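You operate a simulated robot arm through the tools that you are given. There is no shell and no other tool.

The job below is to be done with a simulated robot arm. You get a single attempt, and the scene is never put back.

TASK
Put things in order on the top of the pump bench. At the end: the yellow click key from the top of the pump bench stands where the silver chamber stood; the yellow screen is on the green small parts tray; the silver chamber from the top of the pump bench stands where the blue plug stood; the blue plug from the top of the pump bench is on the brown small carton; whatever was shut is shut again. Leave all else as you found it, and nothing knocked over.

Only the result counts: the job must be done as asked and must still hold three seconds after the hand-in. Knocking over, shifting, dropping, spilling or breaking anything else fails it.

THE ROBOT
A 6-joint arm with a two-finger parallel gripper, fixed in place. Base frame: the origin is at the foot of the arm, x ahead of it, y to its left, z up; the work surface is at about z = 0. Lengths are in m, angles in rad, forces in N, time in s.
With the tool pointing down near the work surface it reaches from about 0.18 to 0.46 m from the base axis. Its first joint turns from -1.222 to 1.222 rad. Payload 1.9 kg.
The TCP is the grasp point between the finger pads, 0.023 m short of the fingertips. In the tool frame z runs along the fingers and y along their closing line. Largest opening 0.094 m; finger width 0.038, thickness 0.01; the body of the gripper, 0.054 by 0.096 m, starts 0.039 m behind the TCP.
Orientation is that of the tool frame in the base frame, as [roll, pitch, yaw] about the fixed x, y, z axes, in that order (R = Rz(yaw) Ry(pitch) Rx(roll)). With the fingers straight down and closing along the base's y, the tool's x points along the base's -x, its y along +y and its z along -z.

THE INTERFACE
- The arm moves only by the tool move_arm. Its argument "targets" is one flat list of numbers, 7 for each row, row after row: the shift along the tool's x, y, z in m, then the turn, a rotation vector about the tool's x, y, z in rad, then the finger opening in m, from 0 to 0.094. In form: [tx, ty, tz, ax, ay, az, jaw, tx, ty, tz, ax, ay, az, jaw, ...]. A call has 1 to 20 rows; each row is the pose to reach, as a shift and turn from the pose commanded when the call began, along the tool's axes at that moment. Each row takes 0.2 s and may step no farther than 0.05 m and 0.15 rad from the row before; otherwise, or with a gripper value out of range, the whole call is refused. A pose out of reach is approached as far as the arm can. The call stops where the force on the tool passes 40 N (or 10 N more than at its start, if that is more) or the arm is blocked; 0.2 s more then pass. The fingers move at their own pace (about 0.108 m/s each) and stop on an object; they squeeze with about 35 N. The grip force told is the motor's: it shows also when the fingers shut on nothing. Time passes only in rows, and 0.2 s behind the last, so rows that repeat a pose let the fingers close. It gives the time, the measured TCP pose, the force on the tool (base axes), the opening and the grip force at its end, in the units of the frame above (readings bear some noise), with the torque about the TCP (base axes, N m) and any sound that the robot's microphone picked up.
- Cameras (640 x 400 px; columns grow to the right, rows downward): "scene" is fixed at [0.0492, 0.3035, 0.4388]; the picture's right is [-0.83, -0.55, 0.00], its down [-0.23, 0.35, -0.91] and it looks along [0.50, -0.76, -0.42] (base axes); focal length 214 px, centre (320, 200). "wrist" rides on the gripper at [0.087, 0.016, -0.075] in the tool frame; the picture's right is [-0.18, 0.98, 0.00], its down [-0.58, -0.11, -0.81] and it looks along [-0.79, -0.15, 0.59] (tool axes); focal length 243 px, centre (320, 200). There is no depth. A picture from a camera that has moved, and an enlarged one, comes with that camera's place and axes in the base frame and with its lens.
- grab_frame(camera): a new picture of that camera. It takes no simulated time.
- inspect(camera, box): a new picture of the part [left, top, right, bottom] of that camera's present view, enlarged. It takes no simulated time.
- job_done(): hands the job in; it is judged then, once.

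Nothing tells you positions but the pictures and the camera data. Unless the task says otherwise, let go and move clear before handing in.

The tools are called after ">>>" as a command line: name --argument value ..., lists and objects as JSON in quotes. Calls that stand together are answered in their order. move_arm: Moves the arm, as the interface text tells. Its arguments: {"type":"object","properties":{"targets":{"type":"array","items":{"type":"number"}}},"required":["targets"]} The other tools are called the same way: grab_frame (camera) takes a picture; inspect (camera, box) takes an enlarged picture of a part of a camera's view; job_done () hands the job in.

At the start:

```text
clock: 0.0
tcp_pos: [0.2141, -0.0732, 0.4242]
tool_rot: [3.139, 0.001, 3.141]
contact_force: [0.1, 0.0, -0.6]
torque: [0.0, 0.04, -0.02]
width: 0.0939
grip_force: 0.0
```

scene: 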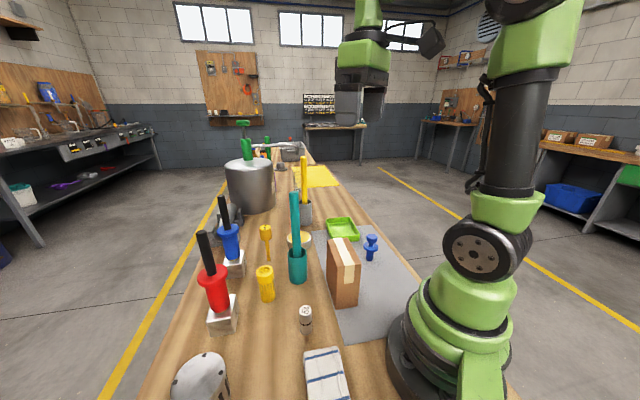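
wrist: 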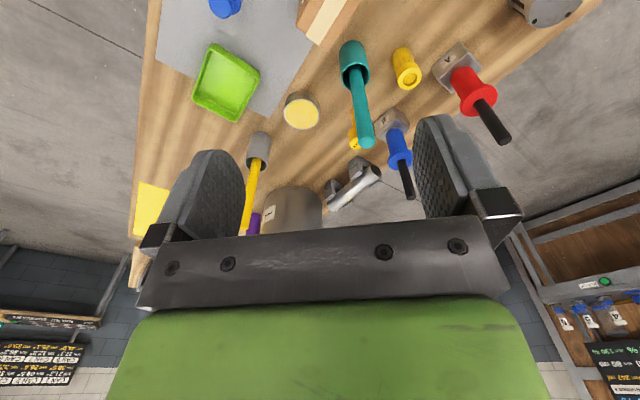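

I see a bench with several items: a green tray, a brown carton, a blue plug, a big silver chamber with something green on top, yellow items and so on. I will look closer before moving.

>>> inspect --camera "scene" --box '[180, 100, 420, 250]'

>>> inspect --camera "scene" --box '[180, 200, 420, 350]'

>>> inspect --camera "wrist" --box '[130, 0, 370, 150]'

>>> inspect --camera "wrist" --box '[200, 100, 440, 250]'

>>> inspect --camera "wrist" --box '[330, 0, 570, 150]'

```text
2.67 times, centred on (300, 175) of scene
camera zoom: at [0.0492, 0.3035, 0.4388], right [-0.83, -0.55, 0.0], down [-0.23, 0.35, -0.91], along [0.5, -0.76, -0.42], focal length 572 px, centre (373, 267)
```

zoom: 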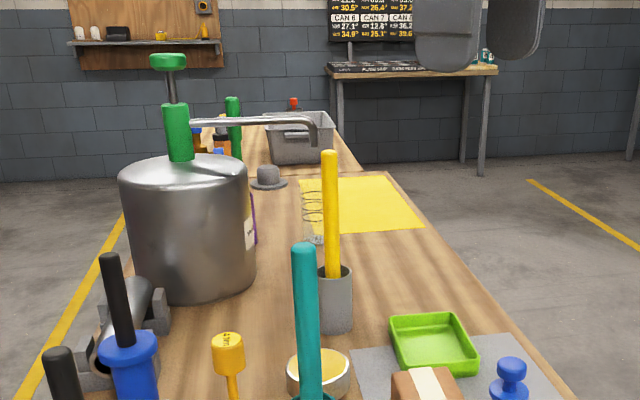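

```text
2.67 times, centred on (300, 275) of scene
camera zoom: at [0.0492, 0.3035, 0.4388], right [-0.83, -0.55, 0.0], down [-0.23, 0.35, -0.91], along [0.5, -0.76, -0.42], focal length 572 px, centre (373, 0)
```

zoom: 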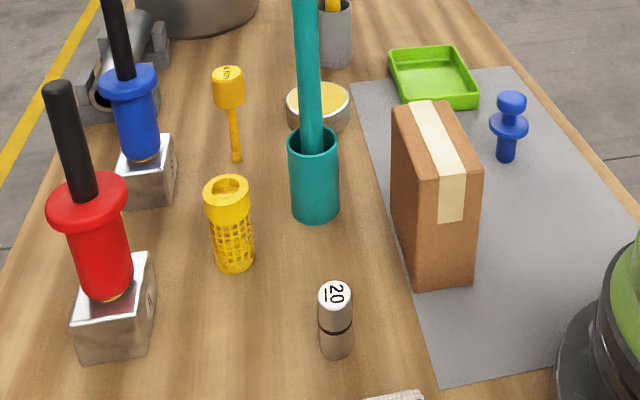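

```text
2.67 times, centred on (250, 75) of wrist
camera zoom: at [0.128, -0.0572, 0.4993], right [0.18, 0.98, 0.0], down [0.58, -0.11, 0.81], along [0.79, -0.15, -0.59], focal length 647 px, centre (507, 533)
```

zoom: 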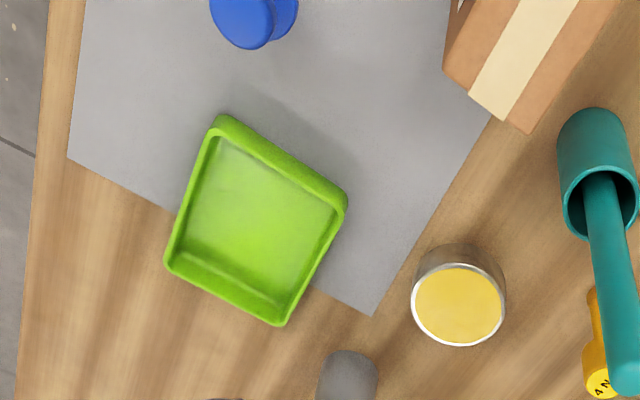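

```text
2.67 times, centred on (320, 175) of wrist
camera zoom: at [0.128, -0.0572, 0.4993], right [0.18, 0.98, 0.0], down [0.58, -0.11, 0.81], along [0.79, -0.15, -0.59], focal length 647 px, centre (320, 267)
```

zoom: 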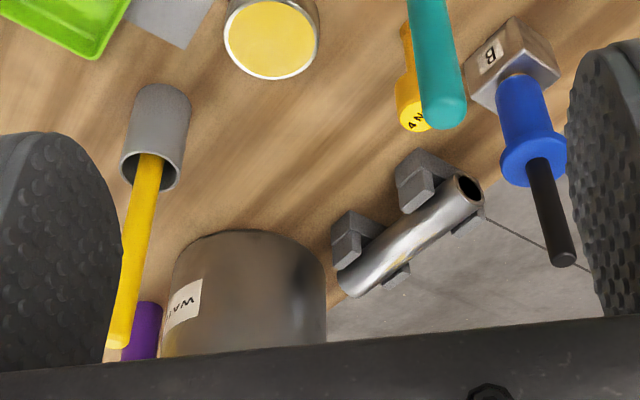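

```text
2.67 times, centred on (450, 75) of wrist
camera zoom: at [0.128, -0.0572, 0.4993], right [0.18, 0.98, 0.0], down [0.58, -0.11, 0.81], along [0.79, -0.15, -0.59], focal length 647 px, centre (-27, 533)
```

zoom: 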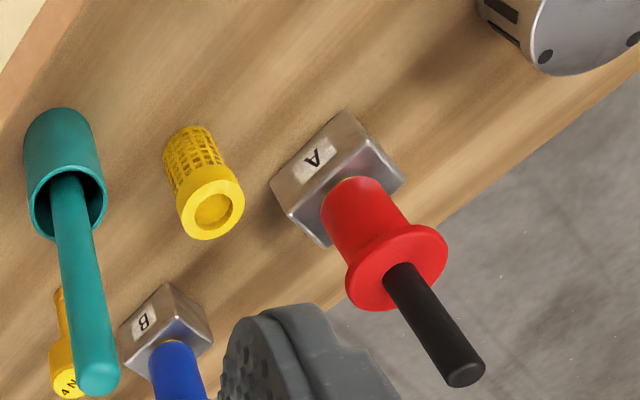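

The reachable things appear to be the blue plug near (0.21,-0.21), the tall carton near (0.21,-0.03), a silver cylinder marked "20" near (0.23,0.08), the yellow mesh basket near (0.36,0.06) and a yellow headed key near (0.46,-0.04). I will tilt the wrist camera down to see these better before touching anything.

>>> move_arm --targets '[0, 0, 0, 0, 0.14, 0, 0.094, 0, 0, 0, 0, 0.28, 0, 0.094, 0, 0, 0, 0, 0.42, 0, 0.094, 0, 0, 0, 0, 0.56, 0, 0.094]'

>>> grab_frame --camera "wrist"

```text
clock: 0.6
tcp_pos: [0.2141, -0.0777, 0.4239]
tool_rot: [-3.112, -0.267, 3.13]
contact_force: [100.3, -19.3, -145.8]
torque: [-2.63, 1.24, -1.95]
width: 0.0943
grip_force: 0.1
out of reach, approached as far as the arm can: row 3
stopped in row 3: the force on the tool passed its limit at 449 N (the readings are from after the stop); the commanded pose is now the measured one
```

```text
taken
camera wrist: at [0.1515, -0.059, 0.5184], right [0.18, 0.98, -0.07], down [0.77, -0.1, 0.63], along [0.61, -0.17, -0.78], focal length 243 px, centre (320, 200)
```

wrist: 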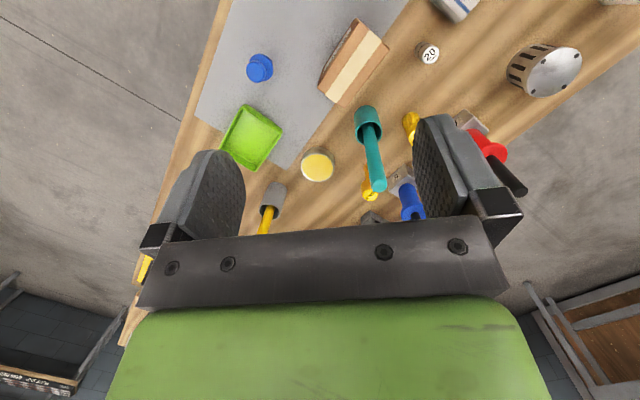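

The wrist seems to have folded against the arm itself; nothing on the bench is near it. I will undo the tilt and then move out and down for closer looks.

>>> move_arm --targets '[0, 0, 0, 0, -0.13, 0, 0.094, 0, 0, 0, 0, -0.26, 0, 0.094]'

>>> grab_frame --camera "scene"

```text
clock: 1.2
tcp_pos: [0.2146, -0.0774, 0.424]
tool_rot: [-3.123, -0.006, 3.137]
contact_force: [-0.7, 0.2, 0.5]
torque: [-0.02, 0.01, -0.01]
width: 0.0942
grip_force: 0.1
```

```text
taken
```

scene: 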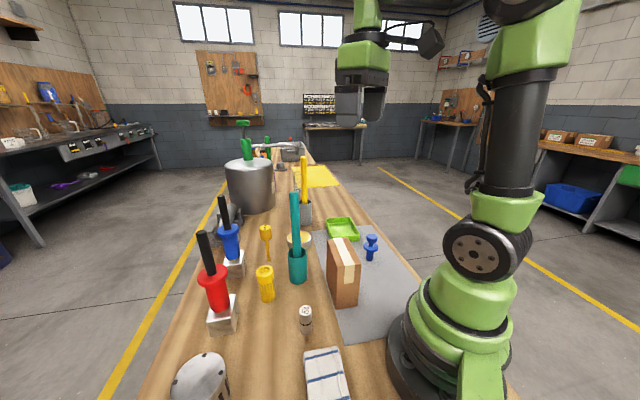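

Nothing on the bench moved. I will lower the hand to about z = 0.33, still above the tall teal rod, and look again.

>>> move_arm --targets '[-0.01, 0, 0.045, -0.02, 0, 0, 0.094, -0.02, 0, 0.09, -0.02, 0, 0, 0.094]'

>>> grab_frame --camera "wrist"

>>> inspect --camera "wrist" --box '[200, 0, 440, 150]'

>>> inspect --camera "scene" --box '[240, 210, 336, 270]'

>>> inspect --camera "scene" --box '[240, 255, 336, 315]'

>>> inspect --camera "scene" --box '[160, 340, 256, 400]'

>>> inspect --camera "scene" --box '[272, 340, 368, 400]'

```text
clock: 1.8
tcp_pos: [0.2327, -0.076, 0.3319]
tool_rot: [3.141, -0.008, 3.137]
contact_force: [0.5, -0.2, -0.3]
torque: [-0.02, -0.01, 0.0]
width: 0.0941
grip_force: 0.1
```

```text
taken
camera wrist: at [0.1473, -0.0592, 0.408], right [0.19, 0.98, 0.0], down [0.59, -0.11, 0.8], along [0.79, -0.15, -0.6], focal length 243 px, centre (320, 200)
```

wrist: 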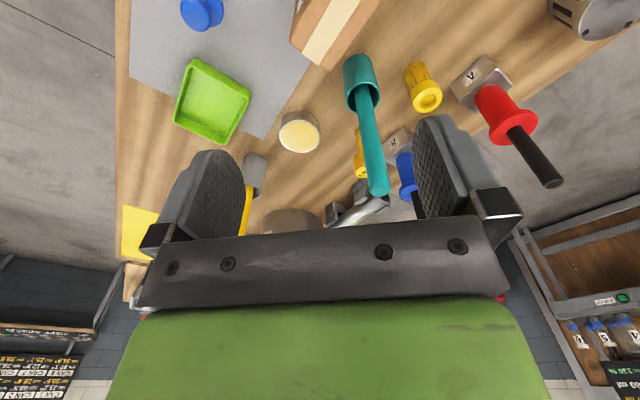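

```text
2.67 times, centred on (320, 75) of wrist
camera zoom: at [0.1473, -0.0592, 0.408], right [0.19, 0.98, 0.0], down [0.59, -0.11, 0.8], along [0.79, -0.15, -0.6], focal length 647 px, centre (320, 533)
```

zoom: 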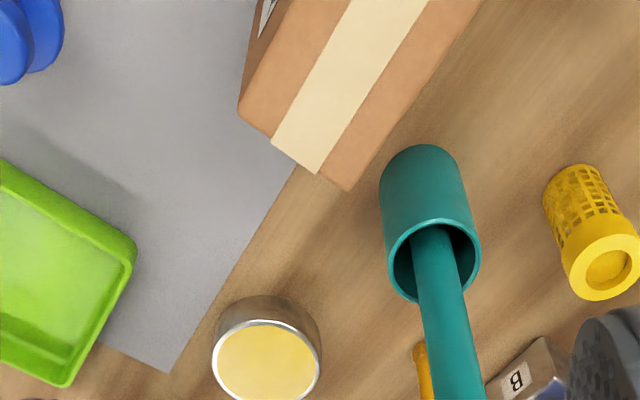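

```text
6.67 times, centred on (288, 240) of scene
camera zoom: at [0.0491, 0.3035, 0.4388], right [-0.83, -0.55, 0.0], down [-0.23, 0.35, -0.91], along [0.5, -0.76, -0.42], focal length 1430 px, centre (533, -67)
```

zoom: 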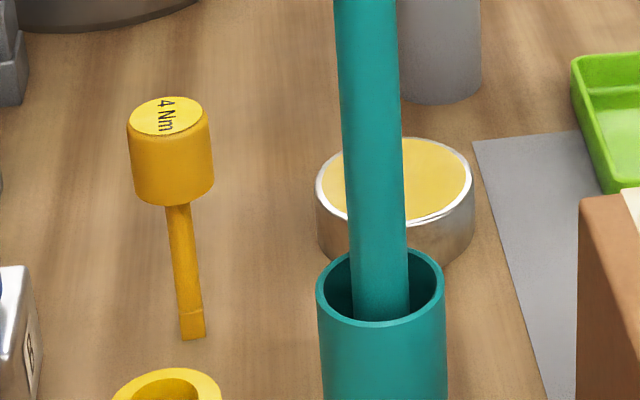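

```text
6.67 times, centred on (288, 285) of scene
camera zoom: at [0.0491, 0.3035, 0.4388], right [-0.83, -0.55, 0.0], down [-0.23, 0.35, -0.91], along [0.5, -0.76, -0.42], focal length 1430 px, centre (533, -367)
```

zoom: 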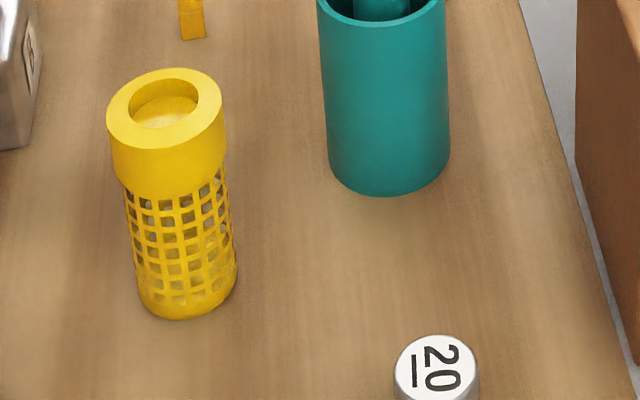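

```text
6.67 times, centred on (208, 370) of scene
camera zoom: at [0.0491, 0.3035, 0.4388], right [-0.83, -0.55, 0.0], down [-0.23, 0.35, -0.91], along [0.5, -0.76, -0.42], focal length 1430 px, centre (1067, -933)
```

zoom: 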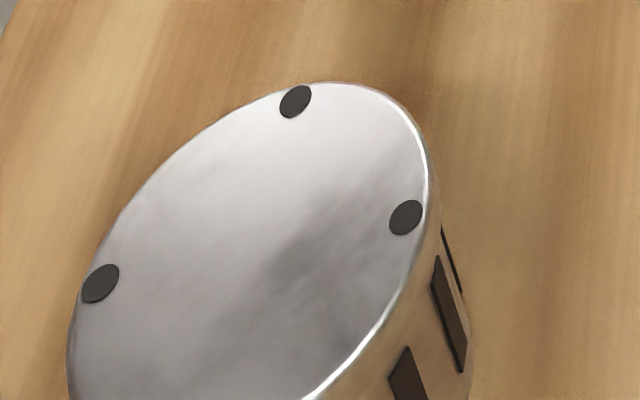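

```text
6.67 times, centred on (320, 370) of scene
camera zoom: at [0.0491, 0.3035, 0.4388], right [-0.83, -0.55, 0.0], down [-0.23, 0.35, -0.91], along [0.5, -0.76, -0.42], focal length 1430 px, centre (320, -933)
```

zoom: 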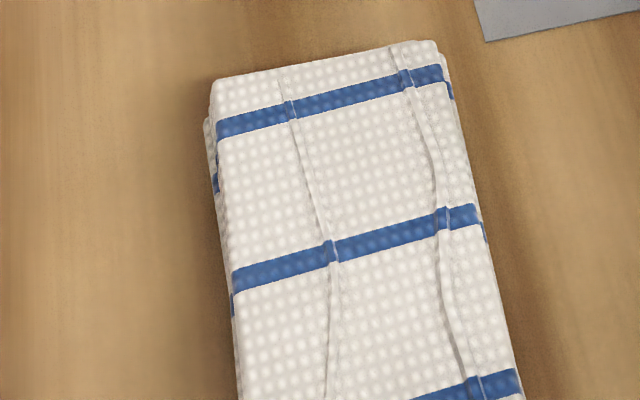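

The key marked "4 Nm" stands on its tip near (0.46,-0.04), and the mesh basket and "20" cylinder are in clear view. I want a closer look at blocks A and B and the slotted drum on the left before deciding what is shut, so I will move the hand over to the left side.

>>> move_arm --targets '[0.0046, 0.039, 0.0144, 0, 0, 0, 0.094, 0.0092, 0.078, 0.0288, 0, 0, 0, 0.094, 0.0138, 0.117, 0.0432, 0, 0, 0, 0.094, 0.0184, 0.156, 0.0576, 0, 0, 0, 0.094, 0.023, 0.196, 0.072, 0, 0, 0, 0.094]'

>>> grab_frame --camera "wrist"

>>> inspect --camera "wrist" --box '[200, 0, 440, 150]'

>>> inspect --camera "wrist" --box '[200, 60, 440, 210]'

>>> grab_frame --camera "scene"

```text
clock: 3.0
tcp_pos: [0.2117, 0.1168, 0.2608]
tool_rot: [3.141, -0.009, 3.137]
contact_force: [-0.2, -0.5, -0.3]
torque: [-0.03, 0.0, -0.03]
width: 0.0939
grip_force: 0.1
```

```text
taken
camera wrist: at [0.1271, 0.1336, 0.3363], right [0.19, 0.98, 0.0], down [0.59, -0.11, 0.8], along [0.79, -0.15, -0.6], focal length 243 px, centre (320, 200)
```

wrist: 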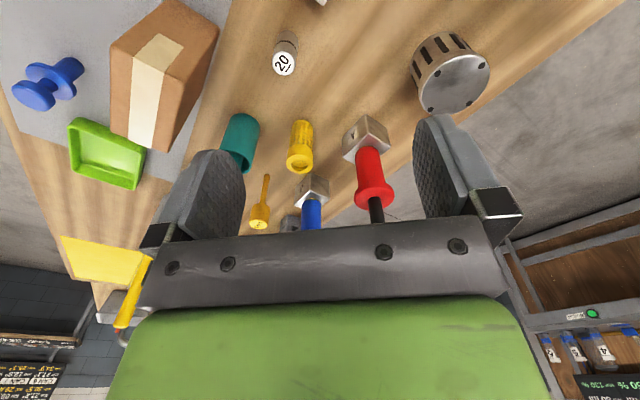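

```text
2.67 times, centred on (320, 75) of wrist
camera zoom: at [0.1271, 0.1336, 0.3363], right [0.19, 0.98, 0.0], down [0.59, -0.11, 0.8], along [0.79, -0.15, -0.6], focal length 647 px, centre (320, 533)
```

zoom: 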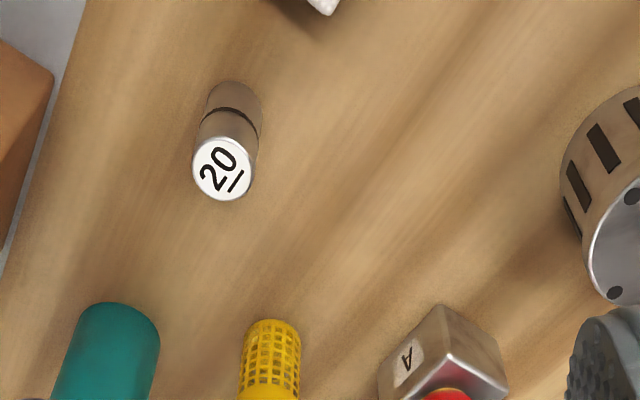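

```text
2.67 times, centred on (320, 135) of wrist
camera zoom: at [0.1271, 0.1336, 0.3363], right [0.19, 0.98, 0.0], down [0.59, -0.11, 0.8], along [0.79, -0.15, -0.6], focal length 647 px, centre (320, 373)
```

zoom: 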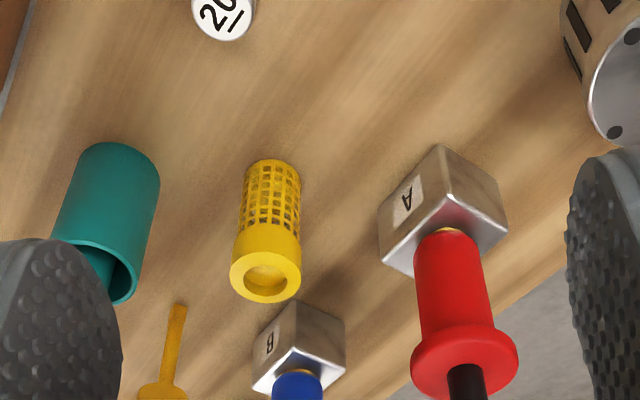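

```text
taken
```

scene: 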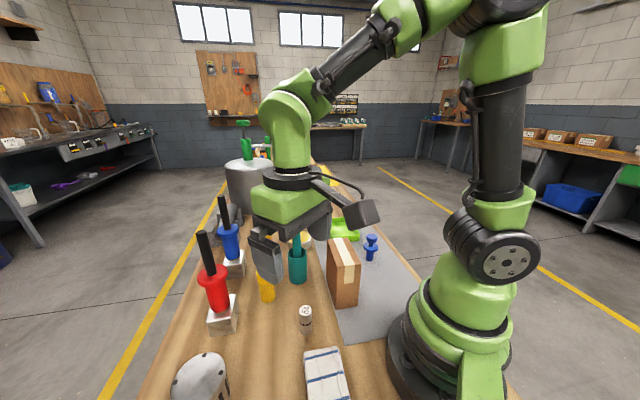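

I take the silver chamber to be the cylinder marked "20", the blue plug the stopper on the mat, the click key the "4 Nm" tool and the screen the yellow mesh basket; nothing seems to need opening. I will zoom in on the plug, carton and tray to measure them.

>>> inspect --camera "scene" --box '[320, 215, 416, 275]'

>>> inspect --camera "scene" --box '[300, 230, 396, 320]'

>>> inspect --camera "wrist" --box '[0, 0, 240, 200]'

>>> inspect --camera "scene" --box '[270, 290, 350, 350]'

>>> inspect --camera "wrist" --box '[380, 20, 520, 120]'

```text
6.67 times, centred on (368, 245) of scene
camera zoom: at [0.0491, 0.3034, 0.4388], right [-0.83, -0.55, 0.0], down [-0.23, 0.35, -0.91], along [0.5, -0.76, -0.42], focal length 1430 px, centre (0, -100)
```

zoom: 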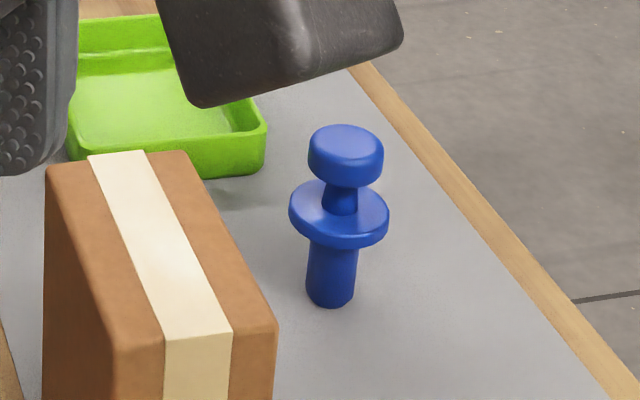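

```text
4.44 times, centred on (348, 275) of scene
camera zoom: at [0.0491, 0.3034, 0.4388], right [-0.83, -0.55, 0.0], down [-0.23, 0.35, -0.91], along [0.5, -0.76, -0.42], focal length 953 px, centre (196, -133)
```

zoom: 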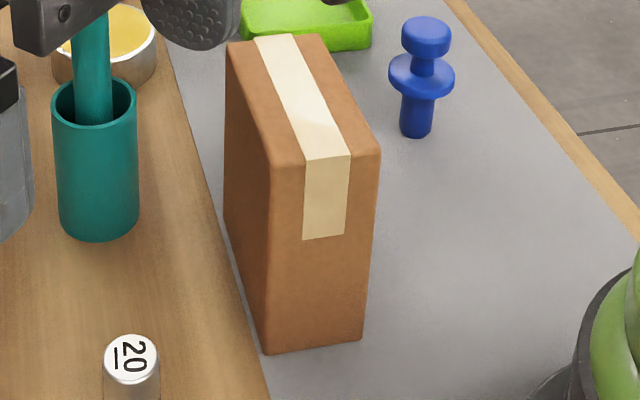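

```text
2.00 times, centred on (120, 100) of wrist
camera zoom: at [0.1271, 0.1336, 0.3363], right [0.19, 0.98, 0.0], down [0.59, -0.11, 0.8], along [0.79, -0.15, -0.6], focal length 485 px, centre (720, 400)
```

zoom: 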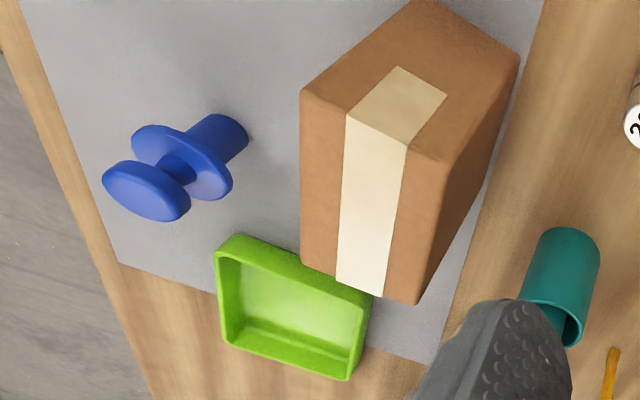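

```text
6.67 times, centred on (310, 320) of scene
camera zoom: at [0.0491, 0.3034, 0.4388], right [-0.83, -0.55, 0.0], down [-0.23, 0.35, -0.91], along [0.5, -0.76, -0.42], focal length 1430 px, centre (387, -600)
```

zoom: 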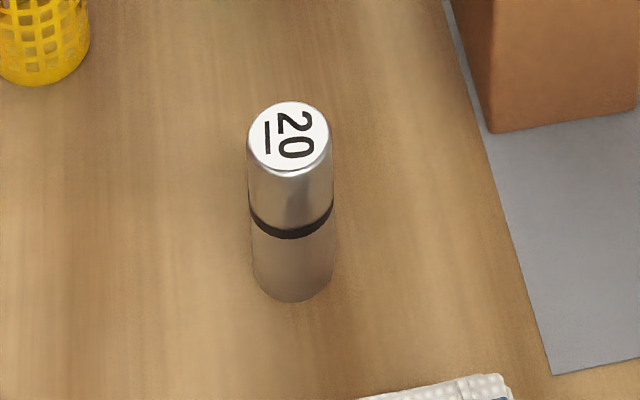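

```text
4.00 times, centred on (450, 70) of wrist
camera zoom: at [0.1271, 0.1336, 0.3363], right [0.19, 0.98, 0.0], down [0.59, -0.11, 0.8], along [0.79, -0.15, -0.6], focal length 970 px, centre (-200, 720)
```

zoom: 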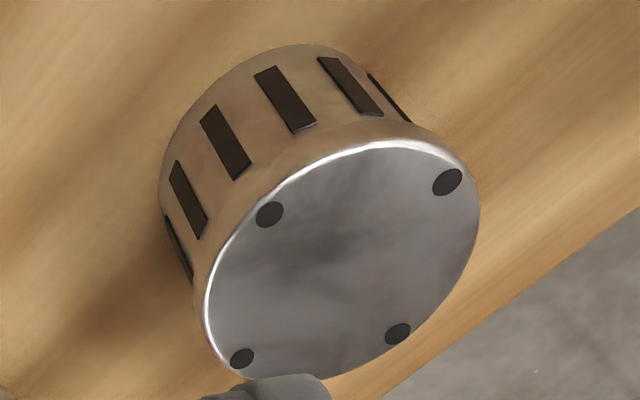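

The slotted drum on the left is also a silver thing of graspable size, so before deciding what "chamber" means I will look at the labels and the rest of the room for context.

>>> inspect --camera "scene" --box '[0, 60, 160, 160]'

>>> inspect --camera "scene" --box '[180, 40, 300, 140]'

>>> inspect --camera "wrist" --box '[520, 220, 640, 400]'

>>> inspect --camera "wrist" --box '[0, 220, 160, 400]'

>>> inspect --camera "scene" --box '[180, 190, 260, 240]'

>>> inspect --camera "scene" --box '[420, 40, 640, 220]'

```text
4.00 times, centred on (80, 110) of scene
camera zoom: at [0.0491, 0.3034, 0.4388], right [-0.83, -0.55, 0.0], down [-0.23, 0.35, -0.91], along [0.5, -0.76, -0.42], focal length 858 px, centre (1280, 560)
```

zoom: 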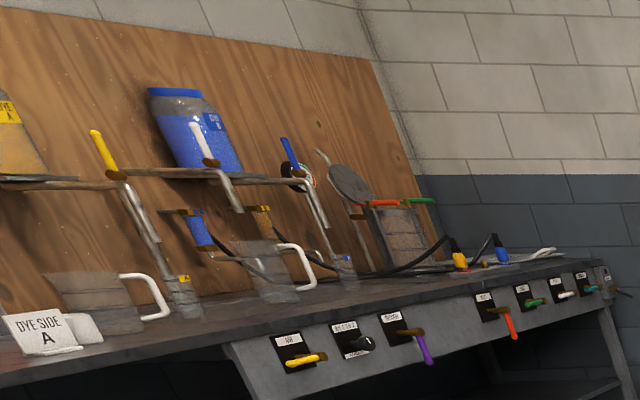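

```text
4.00 times, centred on (240, 90) of scene
camera zoom: at [0.0491, 0.3034, 0.4388], right [-0.83, -0.55, 0.0], down [-0.23, 0.35, -0.91], along [0.5, -0.76, -0.42], focal length 858 px, centre (640, 640)
```

zoom: 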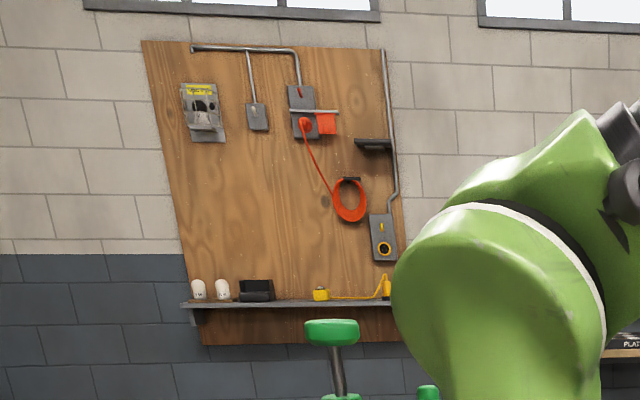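

```text
2.22 times, centred on (580, 310) of wrist
camera zoom: at [0.1271, 0.1336, 0.3363], right [0.19, 0.98, 0.0], down [0.59, -0.11, 0.8], along [0.79, -0.15, -0.6], focal length 539 px, centre (-258, -44)
```

zoom: 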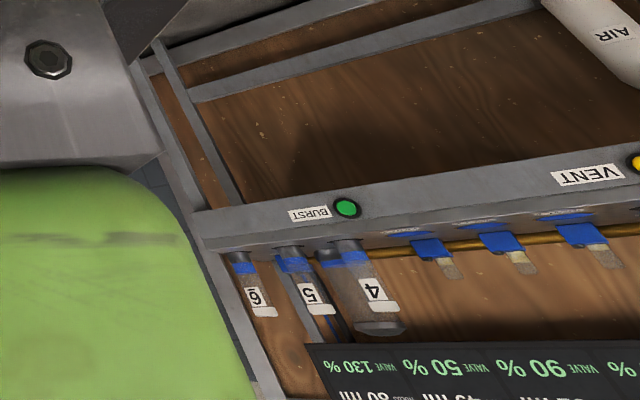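

```text
2.22 times, centred on (80, 310) of wrist
camera zoom: at [0.1271, 0.1336, 0.3363], right [0.19, 0.98, 0.0], down [0.59, -0.11, 0.8], along [0.79, -0.15, -0.6], focal length 539 px, centre (853, -44)
```

zoom: 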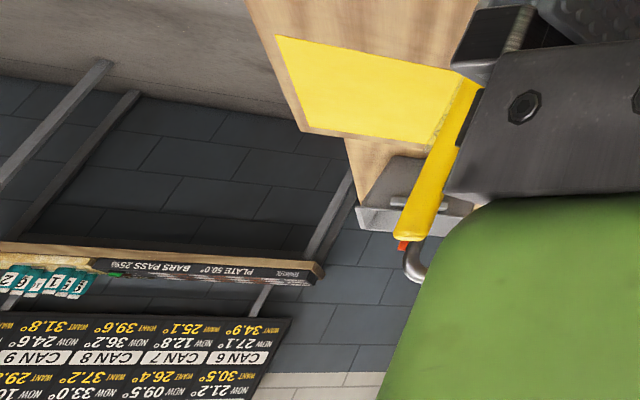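

```text
8.00 times, centred on (220, 215) of scene
camera zoom: at [0.0491, 0.3034, 0.4388], right [-0.83, -0.55, 0.0], down [-0.23, 0.35, -0.91], along [0.5, -0.76, -0.42], focal length 1716 px, centre (1120, 80)
```

zoom: 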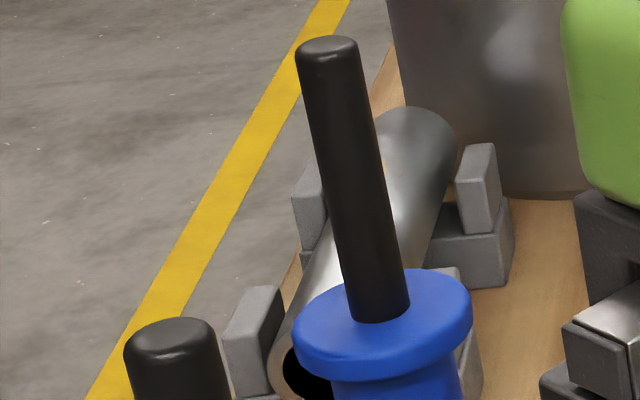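

```text
2.22 times, centred on (530, 130) of scene
camera zoom: at [0.0491, 0.3034, 0.4388], right [-0.83, -0.55, 0.0], down [-0.23, 0.35, -0.91], along [0.5, -0.76, -0.42], focal length 477 px, centre (-147, 356)
```

zoom: 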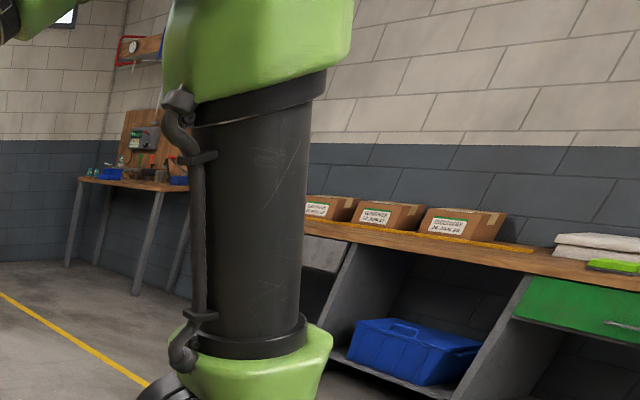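

I've found the blue plug at about (0.209,-0.213), about 0.086 tall, and the carton top centred about (0.223,-0.056) at z≈0.125. I will bring the hand above the plug to check the alignment in the wrist picture.

>>> move_arm --targets '[0.0002, -0.041, 0.008, 0, -0.001, -0.0005, 0.094, 0.0003, -0.0825, 0.015, 0, -0.002, -0.001, 0.094, 0.0005, -0.124, 0.023, 0, -0.003, -0.0015, 0.094, 0.0006, -0.165, 0.03, 0, -0.004, -0.002, 0.094, 0.0008, -0.206, 0.038, 0, -0.005, -0.003, 0.094, 0.001, -0.2475, 0.046, 0, -0.006, -0.0035, 0.094, 0.0011, -0.289, 0.054, 0, -0.007, -0.004, 0.094, 0.0012, -0.33, 0.061, 0, -0.008, -0.0045, 0.094]'

>>> grab_frame --camera "wrist"

>>> grab_frame --camera "scene"

```text
clock: 4.8
tcp_pos: [0.2082, -0.2124, 0.2021]
tool_rot: [-3.141, 0.001, -3.141]
contact_force: [0.2, 0.4, -0.1]
torque: [0.03, 0.01, 0.02]
width: 0.0939
grip_force: 0.1
```

```text
taken
camera wrist: at [0.1218, -0.1965, 0.2767], right [0.18, 0.98, 0.0], down [0.58, -0.11, 0.81], along [0.79, -0.15, -0.59], focal length 243 px, centre (320, 200)
```

wrist: 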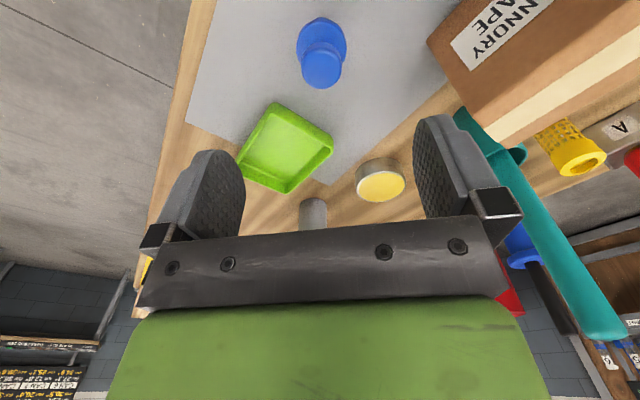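

```text
taken
```

scene: 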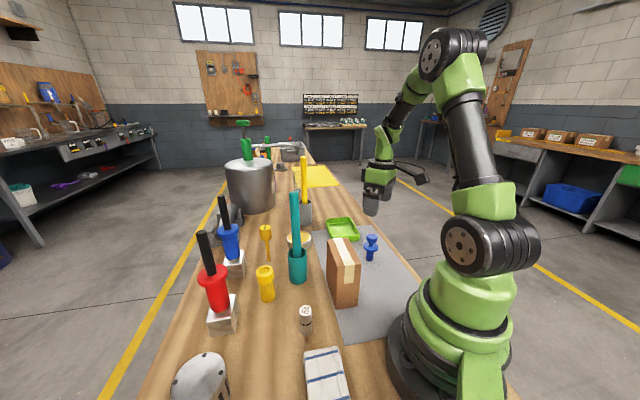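

The hand is above the plug; I zoom in on it for fine alignment and read the carton's label for context.

>>> inspect --camera "wrist" --box '[272, 10, 368, 100]'

>>> inspect --camera "wrist" --box '[420, 0, 580, 100]'

>>> inspect --camera "wrist" --box '[220, 90, 430, 220]'

>>> inspect --camera "scene" --box '[310, 200, 390, 270]'

```text
4.44 times, centred on (320, 55) of wrist
camera zoom: at [0.1218, -0.1965, 0.2767], right [0.18, 0.98, 0.0], down [0.58, -0.11, 0.81], along [0.79, -0.15, -0.59], focal length 1078 px, centre (320, 844)
```

zoom: 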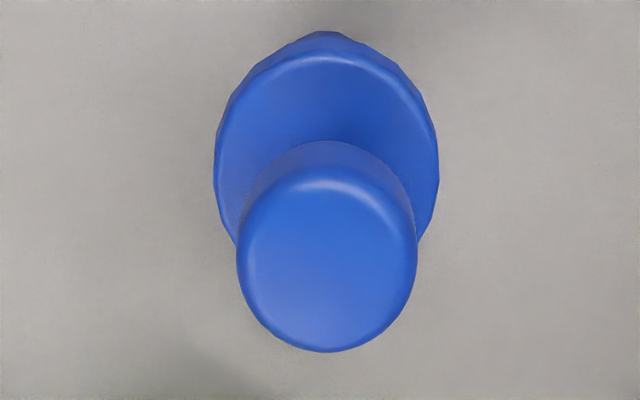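

```text
4.00 times, centred on (500, 50) of wrist
camera zoom: at [0.1218, -0.1965, 0.2767], right [0.18, 0.98, 0.0], down [0.58, -0.11, 0.81], along [0.79, -0.15, -0.59], focal length 970 px, centre (-400, 800)
```

zoom: 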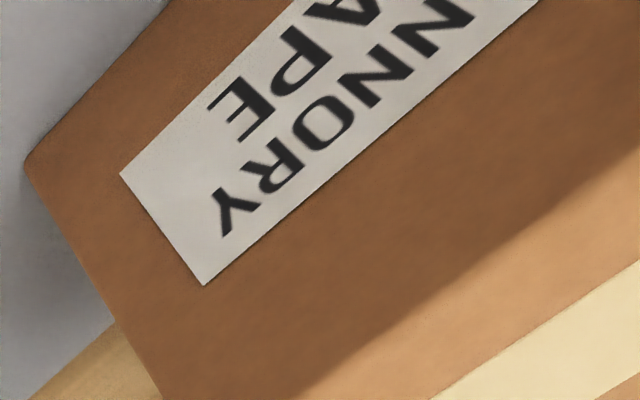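

```text
3.05 times, centred on (325, 155) of wrist
camera zoom: at [0.1218, -0.1965, 0.2767], right [0.18, 0.98, 0.0], down [0.58, -0.11, 0.81], along [0.79, -0.15, -0.59], focal length 739 px, centre (305, 337)
```

zoom: 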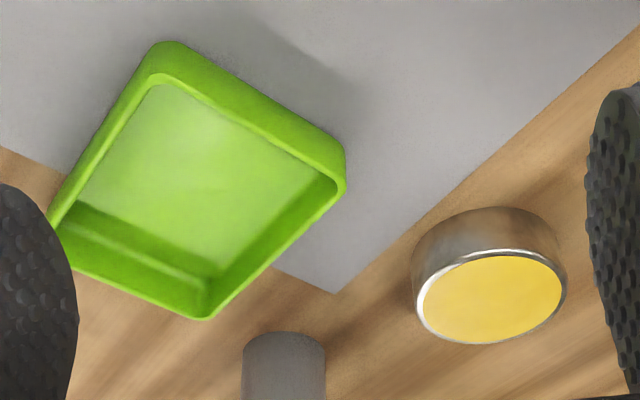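

```text
5.71 times, centred on (350, 235) of scene
camera zoom: at [0.0491, 0.3035, 0.4388], right [-0.83, -0.55, 0.0], down [-0.23, 0.35, -0.91], along [0.5, -0.76, -0.42], focal length 1226 px, centre (149, 0)
```

zoom: 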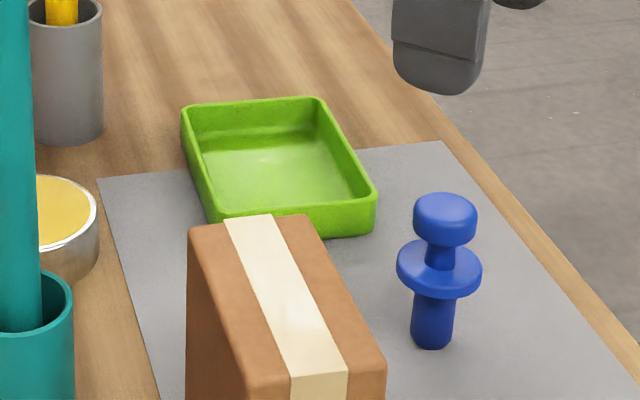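

The plug is centred between the fingers, a few mm further out in x; its knob top is at z≈0.086 and its flange at about 0.05. I will go down so the fingertips stop above the flange, then close on the knob.

>>> move_arm --targets '[-0.001, 0, 0.04, 0, 0, 0, 0.094, -0.002, 0, 0.08, 0, 0, 0, 0.094, -0.003, 0, 0.11, 0, 0, 0, 0.08, -0.003, 0, 0.121, 0, 0, 0, 0.07]'

>>> grab_frame --camera "wrist"

>>> inspect --camera "scene" --box '[320, 190, 416, 270]'

```text
clock: 5.8
tcp_pos: [0.2103, -0.2117, 0.0808]
tool_rot: [3.141, 0.0, 3.141]
contact_force: [-0.3, 0.3, 0.0]
torque: [-0.02, 0.04, 0.05]
width: 0.0699
grip_force: 0.1
```

```text
taken
camera wrist: at [0.125, -0.1956, 0.1548], right [0.18, 0.98, 0.0], down [0.58, -0.11, 0.81], along [0.79, -0.15, -0.59], focal length 243 px, centre (320, 200)
```

wrist: 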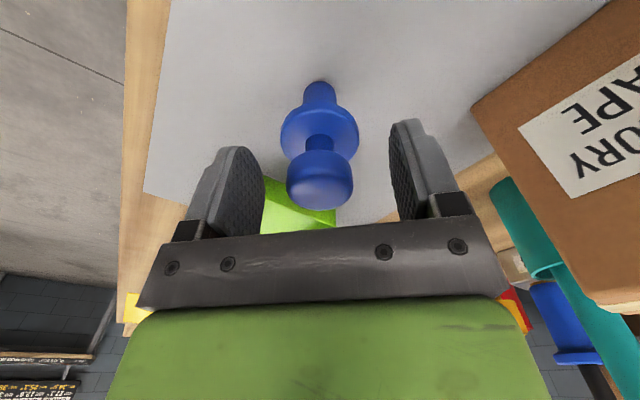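

```text
5.00 times, centred on (368, 230) of scene
camera zoom: at [0.0491, 0.3035, 0.4388], right [-0.83, -0.55, 0.0], down [-0.23, 0.35, -0.91], along [0.5, -0.76, -0.42], focal length 1072 px, centre (80, 50)
```

zoom: 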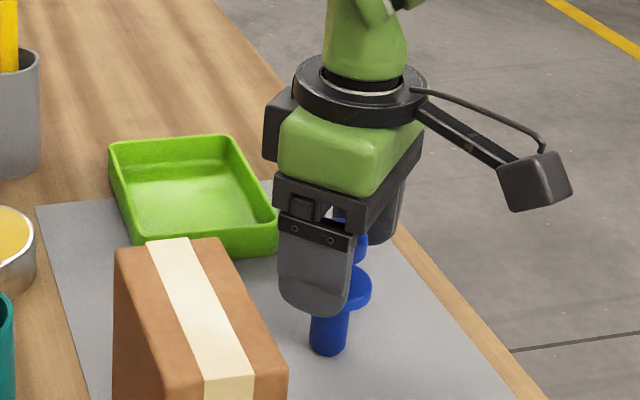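

The knob sits centred between the pads with the fingertips just above the flange. I close on it.

>>> move_arm --targets '[0, 0, 0, 0, 0, 0, 0.01, 0, 0, 0, 0, 0, 0, 0.01, 0, 0, 0, 0, 0, 0, 0.01]'

>>> grab_frame --camera "wrist"

```text
clock: 6.6
tcp_pos: [0.2094, -0.2111, 0.0812]
tool_rot: [3.14, -0.001, -3.141]
contact_force: [0.3, -0.2, -0.1]
torque: [-0.03, -0.02, 0.0]
width: 0.0291
grip_force: 35.1
```

```text
taken
camera wrist: at [0.125, -0.1956, 0.1552], right [0.18, 0.98, 0.0], down [0.58, -0.11, 0.81], along [0.79, -0.15, -0.59], focal length 243 px, centre (320, 200)
```

wrist: 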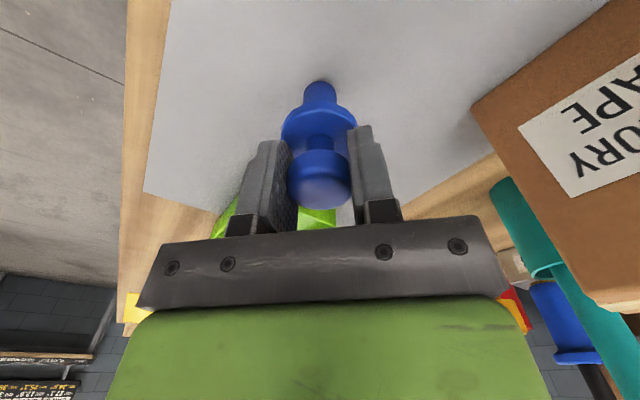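

The plug is held (opening 0.029). I lift it straight up well above the carton's height.

>>> move_arm --targets '[0, 0, -0.02, 0, 0, 0, 0.01, 0, 0, -0.06, 0, 0, 0, 0.01, 0, 0, -0.1, 0, 0, 0, 0.01, 0, 0, -0.14, 0, 0, 0, 0.01, 0, 0, -0.175, 0, 0, 0, 0.01]'

>>> grab_frame --camera "wrist"

>>> grab_frame --camera "scene"

```text
clock: 7.8
tcp_pos: [0.2109, -0.2135, 0.2549]
tool_rot: [3.141, 0.0, 3.14]
contact_force: [-0.2, 0.1, -1.2]
torque: [0.02, -0.04, 0.01]
width: 0.0292
grip_force: 34.8
```

```text
taken
camera wrist: at [0.1243, -0.1972, 0.3297], right [0.18, 0.98, 0.0], down [0.58, -0.11, 0.81], along [0.79, -0.15, -0.59], focal length 243 px, centre (320, 200)
```

wrist: 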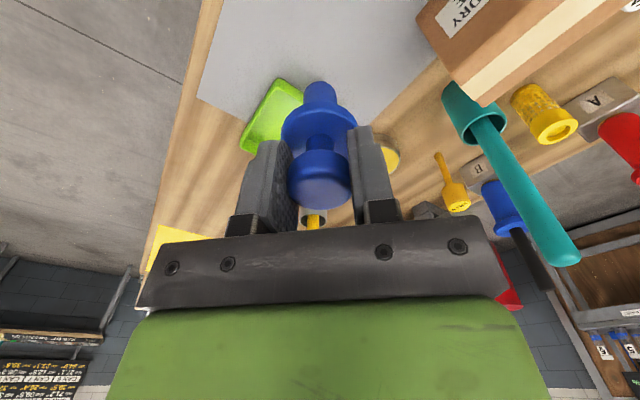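

```text
taken
```

scene: 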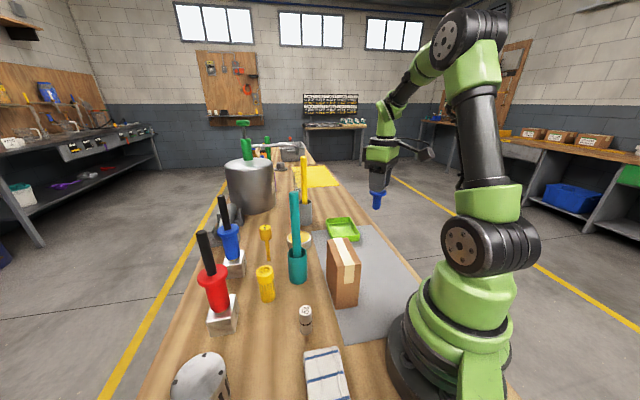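

The plug hangs upright in the grip. I carry it over the carton at the same height.

>>> move_arm --targets '[-0.003, 0.04, 0, 0, 0, 0, 0.01, -0.006, 0.08, 0, 0, 0, 0, 0.01, -0.009, 0.12, 0, 0, 0, 0, 0.01, -0.012, 0.157, 0, 0, 0, 0, 0.01, -0.012, 0.157, 0, 0, 0, 0, 0.01]'

>>> grab_frame --camera "wrist"

>>> grab_frame --camera "scene"

>>> inspect --camera "scene" --box '[290, 180, 418, 260]'

```text
clock: 9.0
tcp_pos: [0.2195, -0.0552, 0.2536]
tool_rot: [-3.14, 0.001, -3.141]
contact_force: [0.1, 0.1, -0.4]
torque: [0.03, 0.02, 0.01]
width: 0.0289
grip_force: 34.8
```

```text
taken
camera wrist: at [0.1343, -0.0388, 0.3282], right [0.18, 0.98, 0.0], down [0.58, -0.11, 0.81], along [0.79, -0.15, -0.59], focal length 243 px, centre (320, 200)
```

wrist: 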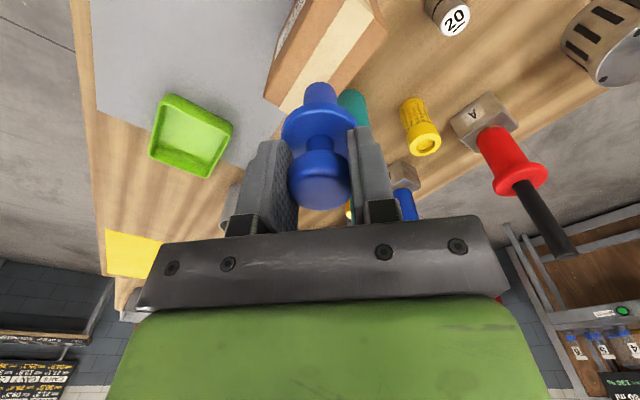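

```text
taken
```

scene: 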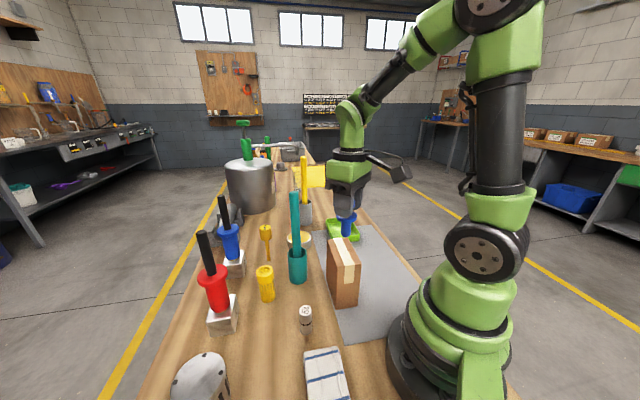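

```text
5.00 times, centred on (354, 220) of scene
camera zoom: at [0.0491, 0.3035, 0.4388], right [-0.83, -0.55, 0.0], down [-0.23, 0.35, -0.91], along [0.5, -0.76, -0.42], focal length 1072 px, centre (150, 100)
```

zoom: 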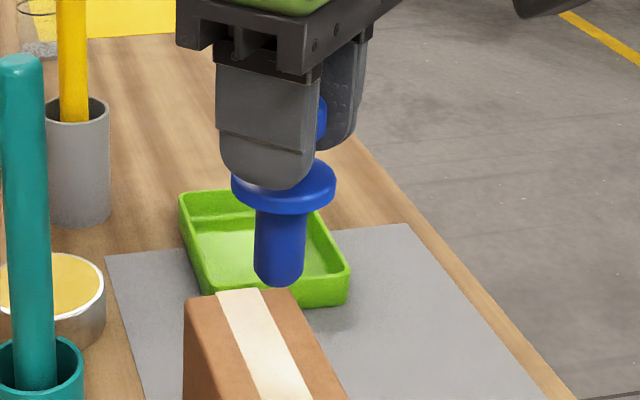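

The plug is over the carton. I zoom in with the wrist camera to find the carton's top edges exactly before lowering.

>>> inspect --camera "wrist" --box '[240, 0, 400, 100]'

>>> inspect --camera "scene" --box '[310, 205, 390, 315]'

```text
4.00 times, centred on (320, 50) of wrist
camera zoom: at [0.1343, -0.0388, 0.3282], right [0.18, 0.98, 0.0], down [0.58, -0.11, 0.81], along [0.79, -0.15, -0.59], focal length 970 px, centre (320, 800)
```

zoom: 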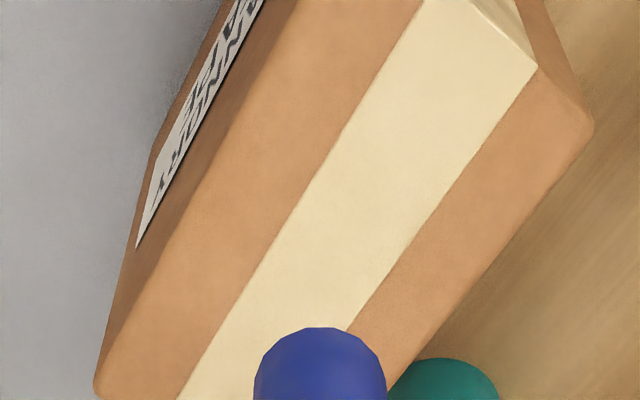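

```text
3.64 times, centred on (350, 260) of scene
camera zoom: at [0.0491, 0.3035, 0.4388], right [-0.83, -0.55, 0.0], down [-0.23, 0.35, -0.91], along [0.5, -0.76, -0.42], focal length 780 px, centre (211, -18)
```

zoom: 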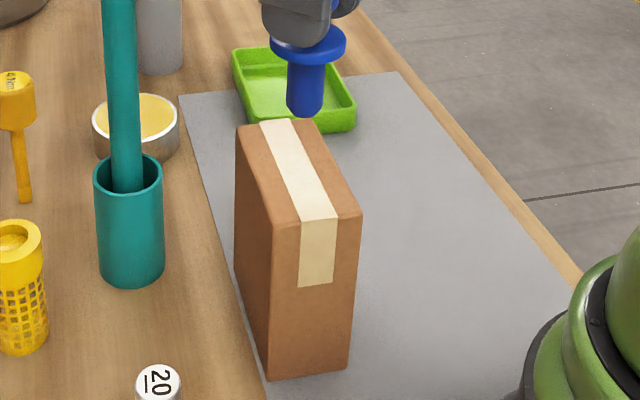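

The carton's top is centred near (0.227,-0.056), running at about -45°. I shift the plug 5 mm outward and lower it to just above the carton.

>>> move_arm --targets '[-0.005, -0.001, 0, 0, 0, 0, 0.01, -0.005, -0.001, 0.025, 0, 0, 0, 0.01, -0.005, -0.001, 0.04, 0, 0, 0, 0.01, -0.005, -0.001, 0.041, 0, 0, 0, 0.01]'

>>> inspect --camera "scene" --box '[310, 205, 390, 255]'

>>> inspect --camera "wrist" --box '[240, 30, 400, 130]'

```text
clock: 10.0
tcp_pos: [0.2251, -0.0542, 0.2134]
tool_rot: [-3.141, -0.002, -3.141]
contact_force: [-0.2, -0.8, -0.8]
torque: [0.02, 0.02, -0.01]
width: 0.029
grip_force: 35.4
```

```text
8.00 times, centred on (350, 230) of scene
camera zoom: at [0.0492, 0.3035, 0.4388], right [-0.83, -0.55, 0.0], down [-0.23, 0.35, -0.91], along [0.5, -0.76, -0.42], focal length 1716 px, centre (80, -40)
```

zoom: 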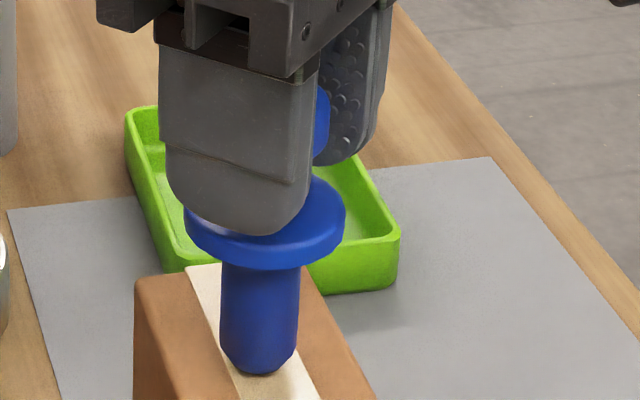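

```text
4.00 times, centred on (320, 80) of wrist
camera zoom: at [0.1406, -0.0385, 0.288], right [0.18, 0.98, 0.0], down [0.58, -0.11, 0.81], along [0.79, -0.15, -0.59], focal length 970 px, centre (320, 680)
```

zoom: 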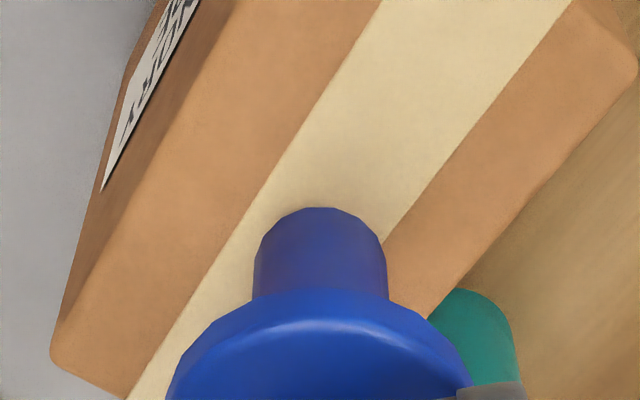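

The plug is centred over the tape strip with a few mm to go. I lower slowly and watch the force.

>>> move_arm --targets '[0, 0, 0.0015, 0, 0, 0, 0.01, 0, 0, 0.003, 0, 0, 0, 0.01, 0, 0, 0.004, 0, 0, 0, 0.01, 0, 0, 0.005, 0, 0, 0, 0.01]'

>>> inspect --camera "scene" --box '[320, 225, 384, 265]'

```text
clock: 11.0
tcp_pos: [0.2285, -0.0571, 0.2075]
tool_rot: [3.14, 0.005, 3.141]
contact_force: [-2.3, -0.1, 24.4]
torque: [0.01, 0.22, -0.03]
width: 0.0293
grip_force: 35.2
```

```text
10.00 times, centred on (352, 245) of scene
camera zoom: at [0.0491, 0.3035, 0.4388], right [-0.83, -0.55, 0.0], down [-0.23, 0.35, -0.91], along [0.5, -0.76, -0.42], focal length 2145 px, centre (0, -250)
```

zoom: 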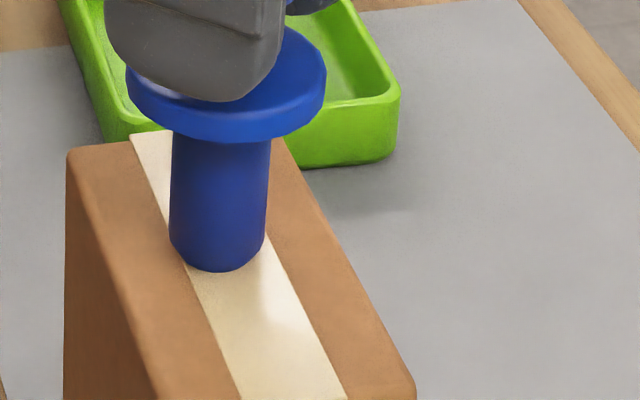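

Contact: the plug's foot is on the carton with 24 N. I ease off about a millimetre, then open the fingers.

>>> move_arm --targets '[0, 0, -0.0012, 0, 0, 0, 0.01, 0, 0, -0.0014, 0, 0, 0, 0.01]'

```text
clock: 11.6
tcp_pos: [0.2265, -0.0555, 0.2094]
tool_rot: [-3.141, -0.001, 3.141]
contact_force: [0.3, 0.8, -0.8]
torque: [0.0, -0.01, -0.04]
width: 0.0289
grip_force: 35.2
```

>>> move_arm --targets '[0, 0, 0.0006, 0, 0, 0, 0.01, 0, 0, 0.0007, 0, 0, 0, 0.01]'

```text
clock: 12.2
tcp_pos: [0.228, -0.0567, 0.2102]
tool_rot: [3.142, 0.001, -3.141]
contact_force: [0.4, 0.2, -0.7]
torque: [0.02, 0.01, 0.03]
width: 0.0286
grip_force: 35.3
```

>>> move_arm --targets '[0, 0, 0.0003, 0, 0, 0, 0.01, 0, 0, 0.0004, 0, 0, 0, 0.01]'

```text
clock: 12.8
tcp_pos: [0.2279, -0.0572, 0.2087]
tool_rot: [-3.141, 0.002, -3.141]
contact_force: [0.9, 1.0, 17.2]
torque: [0.13, 0.04, -0.02]
width: 0.0287
grip_force: 35.6
```

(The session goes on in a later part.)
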